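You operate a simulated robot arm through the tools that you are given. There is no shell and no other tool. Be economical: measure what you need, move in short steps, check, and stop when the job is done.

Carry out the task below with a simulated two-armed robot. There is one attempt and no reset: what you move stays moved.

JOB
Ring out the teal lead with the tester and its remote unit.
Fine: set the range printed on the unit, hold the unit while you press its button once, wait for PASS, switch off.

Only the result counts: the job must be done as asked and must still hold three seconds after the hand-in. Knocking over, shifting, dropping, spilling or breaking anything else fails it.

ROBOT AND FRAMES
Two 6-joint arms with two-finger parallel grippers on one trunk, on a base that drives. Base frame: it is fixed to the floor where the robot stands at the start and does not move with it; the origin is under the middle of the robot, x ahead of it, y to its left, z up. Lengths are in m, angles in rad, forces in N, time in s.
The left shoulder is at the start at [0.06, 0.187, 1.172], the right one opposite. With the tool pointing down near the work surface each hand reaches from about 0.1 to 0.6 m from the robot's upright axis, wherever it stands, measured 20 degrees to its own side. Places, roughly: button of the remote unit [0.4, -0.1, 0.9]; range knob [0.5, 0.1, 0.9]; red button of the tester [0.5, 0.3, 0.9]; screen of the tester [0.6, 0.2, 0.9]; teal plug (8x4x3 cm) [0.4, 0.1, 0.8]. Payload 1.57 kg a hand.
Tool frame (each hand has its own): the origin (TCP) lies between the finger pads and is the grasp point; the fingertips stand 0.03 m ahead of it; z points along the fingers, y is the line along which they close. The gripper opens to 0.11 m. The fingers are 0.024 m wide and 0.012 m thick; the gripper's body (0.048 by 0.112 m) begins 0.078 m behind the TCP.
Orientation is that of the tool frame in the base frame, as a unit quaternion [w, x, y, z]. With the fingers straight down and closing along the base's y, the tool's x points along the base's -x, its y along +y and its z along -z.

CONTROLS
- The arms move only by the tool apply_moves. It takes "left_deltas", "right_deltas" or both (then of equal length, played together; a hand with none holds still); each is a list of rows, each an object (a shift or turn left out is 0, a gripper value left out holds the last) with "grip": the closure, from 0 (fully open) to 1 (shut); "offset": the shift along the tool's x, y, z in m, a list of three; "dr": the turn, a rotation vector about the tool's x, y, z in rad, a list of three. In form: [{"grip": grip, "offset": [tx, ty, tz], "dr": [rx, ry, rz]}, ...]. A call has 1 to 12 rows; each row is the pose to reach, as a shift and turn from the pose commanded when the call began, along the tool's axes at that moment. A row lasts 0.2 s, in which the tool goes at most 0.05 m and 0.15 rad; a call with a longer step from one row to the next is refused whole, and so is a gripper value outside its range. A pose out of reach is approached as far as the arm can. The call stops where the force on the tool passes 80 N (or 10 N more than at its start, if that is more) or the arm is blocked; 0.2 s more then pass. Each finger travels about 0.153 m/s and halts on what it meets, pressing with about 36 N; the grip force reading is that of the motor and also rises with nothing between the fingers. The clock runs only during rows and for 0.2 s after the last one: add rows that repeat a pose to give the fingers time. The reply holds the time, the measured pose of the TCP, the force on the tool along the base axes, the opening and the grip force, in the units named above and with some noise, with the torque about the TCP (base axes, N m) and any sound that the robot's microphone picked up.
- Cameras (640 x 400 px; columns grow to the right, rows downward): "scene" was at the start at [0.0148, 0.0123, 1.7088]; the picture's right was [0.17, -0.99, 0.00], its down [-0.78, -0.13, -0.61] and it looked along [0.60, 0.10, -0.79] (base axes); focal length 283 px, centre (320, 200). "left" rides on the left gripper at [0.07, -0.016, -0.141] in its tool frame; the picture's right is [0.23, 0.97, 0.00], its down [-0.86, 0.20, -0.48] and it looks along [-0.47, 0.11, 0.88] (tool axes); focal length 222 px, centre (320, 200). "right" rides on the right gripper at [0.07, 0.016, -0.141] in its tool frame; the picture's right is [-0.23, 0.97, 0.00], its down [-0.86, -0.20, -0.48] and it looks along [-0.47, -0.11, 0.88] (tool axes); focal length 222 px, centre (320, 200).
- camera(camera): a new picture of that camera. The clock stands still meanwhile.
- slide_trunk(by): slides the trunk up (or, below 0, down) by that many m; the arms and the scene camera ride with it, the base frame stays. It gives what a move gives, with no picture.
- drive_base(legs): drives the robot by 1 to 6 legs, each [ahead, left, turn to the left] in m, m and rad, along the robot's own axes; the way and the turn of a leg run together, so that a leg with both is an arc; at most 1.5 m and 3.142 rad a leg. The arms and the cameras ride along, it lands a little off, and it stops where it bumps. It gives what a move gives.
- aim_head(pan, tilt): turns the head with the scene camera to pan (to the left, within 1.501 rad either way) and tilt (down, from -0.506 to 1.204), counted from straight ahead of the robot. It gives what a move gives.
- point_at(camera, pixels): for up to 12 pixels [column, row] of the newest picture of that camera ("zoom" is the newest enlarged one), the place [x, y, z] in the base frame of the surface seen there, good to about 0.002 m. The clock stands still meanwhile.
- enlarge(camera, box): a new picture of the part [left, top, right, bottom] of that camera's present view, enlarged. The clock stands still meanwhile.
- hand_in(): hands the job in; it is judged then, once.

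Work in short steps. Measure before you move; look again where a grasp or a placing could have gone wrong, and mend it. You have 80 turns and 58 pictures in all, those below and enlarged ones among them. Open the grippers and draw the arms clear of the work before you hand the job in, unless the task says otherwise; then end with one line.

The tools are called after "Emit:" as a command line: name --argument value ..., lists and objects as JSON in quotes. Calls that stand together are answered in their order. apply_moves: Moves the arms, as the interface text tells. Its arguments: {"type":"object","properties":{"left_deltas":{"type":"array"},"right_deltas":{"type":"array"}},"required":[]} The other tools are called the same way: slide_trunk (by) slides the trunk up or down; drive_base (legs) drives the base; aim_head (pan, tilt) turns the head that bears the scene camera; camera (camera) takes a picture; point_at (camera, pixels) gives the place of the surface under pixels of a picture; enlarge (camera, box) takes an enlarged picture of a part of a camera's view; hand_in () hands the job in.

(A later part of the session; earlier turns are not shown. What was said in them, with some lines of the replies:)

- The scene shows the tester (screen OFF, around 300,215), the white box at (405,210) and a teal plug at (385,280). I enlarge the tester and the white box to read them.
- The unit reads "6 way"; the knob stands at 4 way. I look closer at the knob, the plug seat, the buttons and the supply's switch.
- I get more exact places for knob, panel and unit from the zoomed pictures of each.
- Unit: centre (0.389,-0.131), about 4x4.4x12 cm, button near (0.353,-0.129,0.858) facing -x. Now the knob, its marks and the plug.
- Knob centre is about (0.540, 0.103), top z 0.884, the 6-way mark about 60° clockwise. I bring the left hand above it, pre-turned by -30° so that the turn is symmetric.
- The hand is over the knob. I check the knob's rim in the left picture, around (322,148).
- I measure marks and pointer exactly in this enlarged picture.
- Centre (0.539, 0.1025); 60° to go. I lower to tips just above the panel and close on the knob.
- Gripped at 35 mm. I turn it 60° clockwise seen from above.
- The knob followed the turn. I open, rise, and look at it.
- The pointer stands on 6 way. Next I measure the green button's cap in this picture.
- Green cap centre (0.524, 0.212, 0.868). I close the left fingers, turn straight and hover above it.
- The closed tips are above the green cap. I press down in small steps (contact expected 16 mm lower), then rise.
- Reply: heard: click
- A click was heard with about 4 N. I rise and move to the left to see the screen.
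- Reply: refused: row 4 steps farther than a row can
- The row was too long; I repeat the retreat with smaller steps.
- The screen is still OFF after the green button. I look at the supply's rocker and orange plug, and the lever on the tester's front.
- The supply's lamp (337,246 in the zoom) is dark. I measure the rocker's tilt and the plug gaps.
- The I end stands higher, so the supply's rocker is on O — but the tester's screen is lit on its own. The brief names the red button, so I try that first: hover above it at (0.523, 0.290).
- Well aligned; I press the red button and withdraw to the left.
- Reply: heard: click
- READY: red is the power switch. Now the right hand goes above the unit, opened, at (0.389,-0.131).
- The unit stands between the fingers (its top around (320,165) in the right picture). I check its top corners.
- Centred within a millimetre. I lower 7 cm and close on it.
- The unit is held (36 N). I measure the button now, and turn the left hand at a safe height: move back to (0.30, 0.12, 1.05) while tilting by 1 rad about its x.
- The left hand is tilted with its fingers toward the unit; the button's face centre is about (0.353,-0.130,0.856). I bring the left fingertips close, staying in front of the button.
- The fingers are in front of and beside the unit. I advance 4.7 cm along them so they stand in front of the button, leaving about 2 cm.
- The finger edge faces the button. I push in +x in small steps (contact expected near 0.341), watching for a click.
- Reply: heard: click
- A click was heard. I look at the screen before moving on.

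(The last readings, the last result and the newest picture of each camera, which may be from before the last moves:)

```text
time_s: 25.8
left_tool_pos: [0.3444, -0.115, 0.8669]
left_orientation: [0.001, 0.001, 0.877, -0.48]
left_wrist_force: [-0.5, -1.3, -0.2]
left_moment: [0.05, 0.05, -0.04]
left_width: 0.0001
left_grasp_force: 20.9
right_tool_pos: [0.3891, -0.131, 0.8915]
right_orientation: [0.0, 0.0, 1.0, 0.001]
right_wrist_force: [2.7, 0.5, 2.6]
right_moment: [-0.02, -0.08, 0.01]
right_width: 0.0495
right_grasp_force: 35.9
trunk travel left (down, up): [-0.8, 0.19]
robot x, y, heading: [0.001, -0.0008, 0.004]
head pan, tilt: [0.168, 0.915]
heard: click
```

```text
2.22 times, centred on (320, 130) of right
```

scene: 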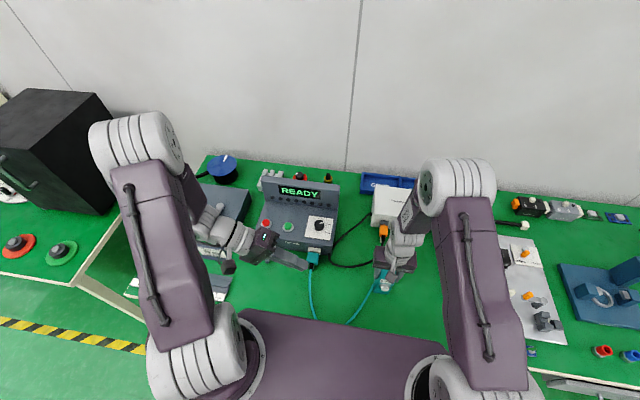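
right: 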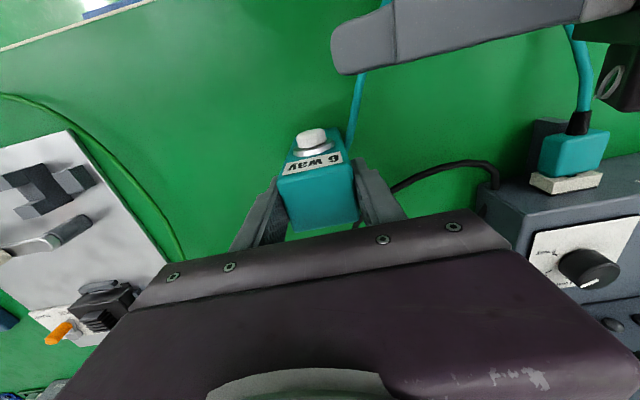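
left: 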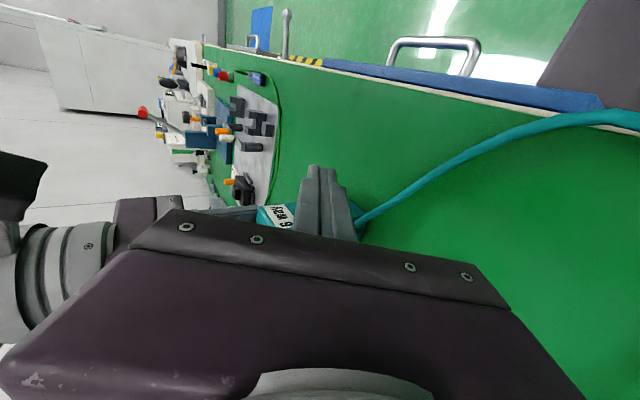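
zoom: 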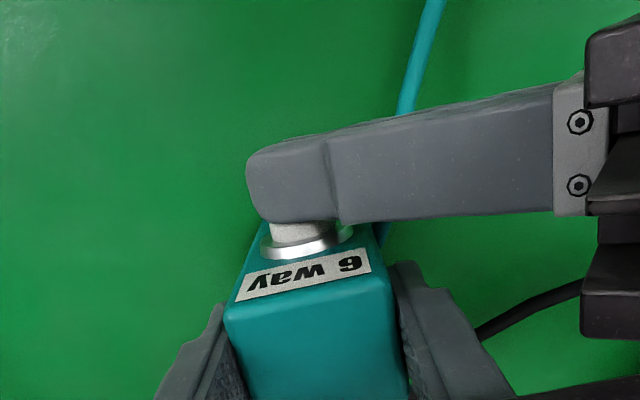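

The first lamp is lit: the sequence runs. I keep the unit held, draw the left finger straight back off the button and then away.

Emit:
apply_moves --left_deltas '[{"offset": [0.015, 0, 0]}, {"offset": [0.03, 0, 0]}, {"offset": [0.035, 0, -0.04]}, {"offset": [0.035, 0, -0.08]}, {"offset": [0.035, -0.01, -0.12]}, {"offset": [0.035, -0.02, -0.16]}, {"offset": [0.035, -0.03, -0.2]}, {"offset": [0.035, -0.04, -0.24]}, {"offset": [0.035, -0.04, -0.28]}, {"offset": [0.035, -0.04, -0.31]}, {"offset": [0.035, -0.04, -0.31]}]'

Emit:
enlarge --camera "scene" --box '[230, 150, 350, 270]'

```text
time_s: 28.2
left_tool_pos: [0.3083, 0.1241, 1.0673]
left_orientation: [0.0, -0.001, 0.877, -0.48]
left_wrist_force: [-0.3, 0.7, 0.2]
left_moment: [0.01, 0.03, 0.0]
left_width: 0.0002
left_grasp_force: 21.1
right_tool_pos: [0.3886, -0.1309, 0.8901]
right_orientation: [0.0, 0.0, 1.0, 0.0]
right_wrist_force: [0.6, -0.1, 2.6]
right_moment: [0.1, -0.06, -0.02]
right_width: 0.0495
right_grasp_force: 36.0
trunk travel left (down, up): [-0.8, 0.19]
robot x, y, heading: [0.0025, 0.0003, 0.002]
head pan, tilt: [0.168, 0.915]
```

```text
3.33 times, centred on (290, 210) of scene
```

zoom: 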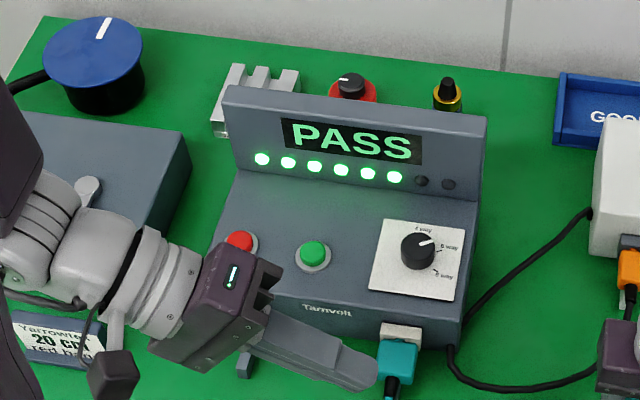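

PASS with six lamps. I now release the unit with the right hand and rise, while the left goes back upright near the tester.

Emit:
apply_moves --left_deltas '[{"grip": 1, "offset": [-0.016, 0.012, -0.019], "dr": [-0.1, 0, 0]}, {"offset": [-0.033, 0.024, -0.038], "dr": [-0.2, 0, 0]}, {"offset": [-0.049, 0.037, -0.057], "dr": [-0.3, 0, 0]}, {"offset": [-0.065, 0.049, -0.076], "dr": [-0.4, 0, 0]}, {"offset": [-0.081, 0.061, -0.095], "dr": [-0.5, 0, 0]}, {"offset": [-0.098, 0.073, -0.114], "dr": [-0.6, 0, 0]}, {"offset": [-0.114, 0.085, -0.133], "dr": [-0.7, 0, 0]}, {"offset": [-0.13, 0.098, -0.152], "dr": [-0.8, 0, 0]}, {"offset": [-0.147, 0.11, -0.171], "dr": [-0.9, 0, 0]}, {"offset": [-0.163, 0.122, -0.19], "dr": [-1.0, 0, 0]}, {"offset": [-0.163, 0.122, -0.19], "dr": [-1.0, 0, 0]}]' --right_deltas '[{"grip": 0.4}, {"grip": 0.2}, {"grip": 0}, {"grip": 0}, {"offset": [0, 0, -0.03]}, {"offset": [0, 0, -0.06]}, {"offset": [0, 0, -0.1]}, {"offset": [0, 0, -0.14]}, {"offset": [0, 0, -0.18]}, {"offset": [0, 0, -0.22]}, {"offset": [0, 0, -0.22]}]'

Emit:
camera --camera "scene"

```text
time_s: 30.6
left_tool_pos: [0.4735, 0.349, 1.0668]
left_orientation: [0.001, 0.0, 1.0, 0.001]
left_wrist_force: [-0.1, 0.2, 0.2]
left_moment: [-0.02, 0.02, -0.02]
left_width: 0.0
left_grasp_force: 21.4
right_tool_pos: [0.3912, -0.1301, 1.1127]
right_orientation: [0.0, -0.001, 1.0, 0.0]
right_wrist_force: [0.3, 0.6, -0.3]
right_moment: [-0.01, 0.0, -0.02]
right_width: 0.11
right_grasp_force: 0.1
trunk travel left (down, up): [-0.8, 0.19]
robot x, y, heading: [0.001, -0.0002, -0.006]
head pan, tilt: [0.168, 0.915]
```

```text
19 pictures are left
```

scene: 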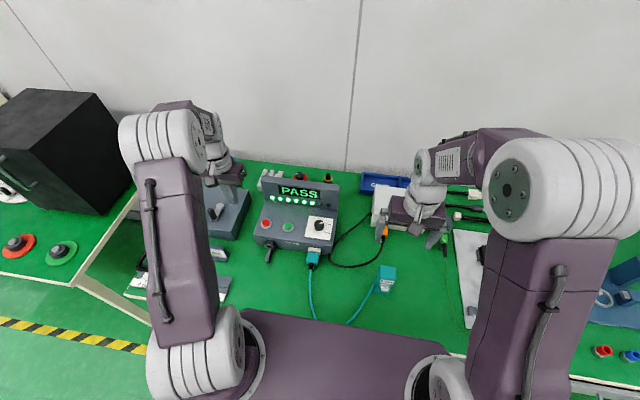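

The unit stands free and the screen says PASS. I go back above the red button.

Emit:
apply_moves --left_deltas '[{"grip": 1, "offset": [-0.025, -0.03, 0.02]}, {"offset": [-0.0495, -0.0588, 0.05]}, {"offset": [-0.0495, -0.0588, 0.09]}, {"offset": [-0.0495, -0.0588, 0.13]}, {"offset": [-0.0495, -0.0588, 0.149]}, {"offset": [-0.0495, -0.0588, 0.149]}]'

Emit:
enlarge --camera "left" --box '[220, 70, 420, 270]'

```text
time_s: 32.0
left_tool_pos: [0.521, 0.2908, 0.9185]
left_orientation: [0.002, 0.0, 1.0, 0.0]
left_wrist_force: [0.4, 0.8, -0.6]
left_moment: [-0.01, 0.03, -0.02]
left_width: 0.0
left_grasp_force: 21.6
right_tool_pos: [0.3895, -0.1302, 1.1108]
right_orientation: [-0.001, -0.001, 1.0, 0.001]
right_wrist_force: [-0.1, -0.5, 1.0]
right_moment: [0.0, -0.04, 0.0]
right_width: 0.1098
right_grasp_force: 0.0
trunk travel left (down, up): [-0.8, 0.19]
robot x, y, heading: [-0.0001, 0.0028, 0.004]
head pan, tilt: [0.168, 0.915]
```

```text
2.00 times, centred on (320, 170) of left
```

zoom: 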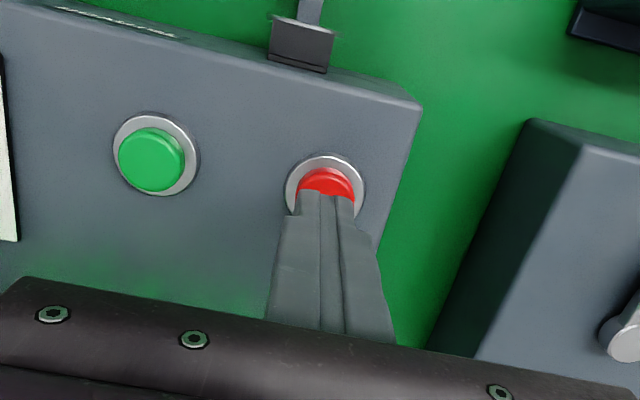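

Aligned as before; I press once, and withdraw with the gripper opening once clear.

Emit:
apply_moves --left_deltas '[{"offset": [0, 0, 0.012]}, {"offset": [0, 0, 0.019]}, {"offset": [0, 0, 0.022]}, {"offset": [0, 0, 0.025]}, {"offset": [0, 0, 0.025]}, {"offset": [0, 0, -0.005]}, {"offset": [0, 0.01, -0.05]}, {"offset": [0.01, 0.03, -0.09]}, {"offset": [0.03, 0.05, -0.12]}, {"offset": [0.05, 0.06, -0.16]}, {"grip": 0, "offset": [0.06, 0.06, -0.2]}, {"grip": 0, "offset": [0.06, 0.06, -0.24]}]'

Emit:
camera --camera "scene"

Emit:
enlarge --camera "scene" --box '[250, 170, 410, 300]'

```text
time_s: 34.6
left_tool_pos: [0.4615, 0.3504, 1.1591]
left_orientation: [0.001, 0.0, 1.0, 0.0]
left_wrist_force: [0.1, 0.0, 0.8]
left_moment: [0.02, -0.01, -0.01]
left_width: 0.1101
left_grasp_force: 0.0
right_tool_pos: [0.3901, -0.1311, 1.1106]
right_orientation: [0.0, 0.0, 1.0, 0.0]
right_wrist_force: [1.2, -0.3, 0.1]
right_moment: [-0.02, -0.03, 0.02]
right_width: 0.1099
right_grasp_force: 0.2
trunk travel left (down, up): [-0.8, 0.19]
robot x, y, heading: [0.0024, -0.0006, -0.0]
head pan, tilt: [0.168, 0.915]
heard: click
```

```text
17 pictures are left
```

scene: 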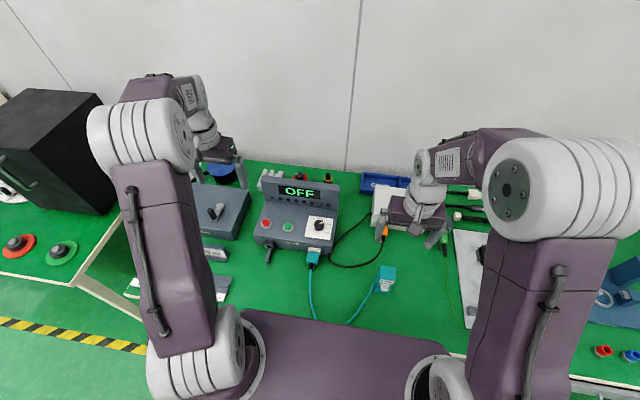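

```text
3.08 times, centred on (330, 235) of scene
```

zoom: 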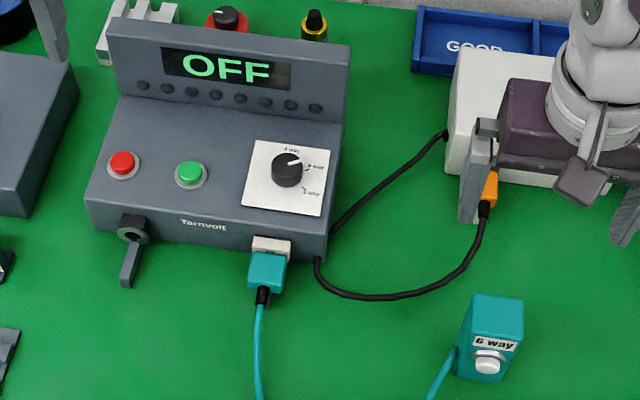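

The screen is OFF after PASS, the knob is on 6 way, the unit stands in its place and both hands are open and clear. I hand in.

Emit:
hand_in

```text
The job is handed in.
```

The teal lead rang out PASS on the 6-way range, with the unit held while its button was pressed once. The tester is switched off. I first pressed the tester's green button once while looking for the power switch; it clicked but the screen stayed OFF.
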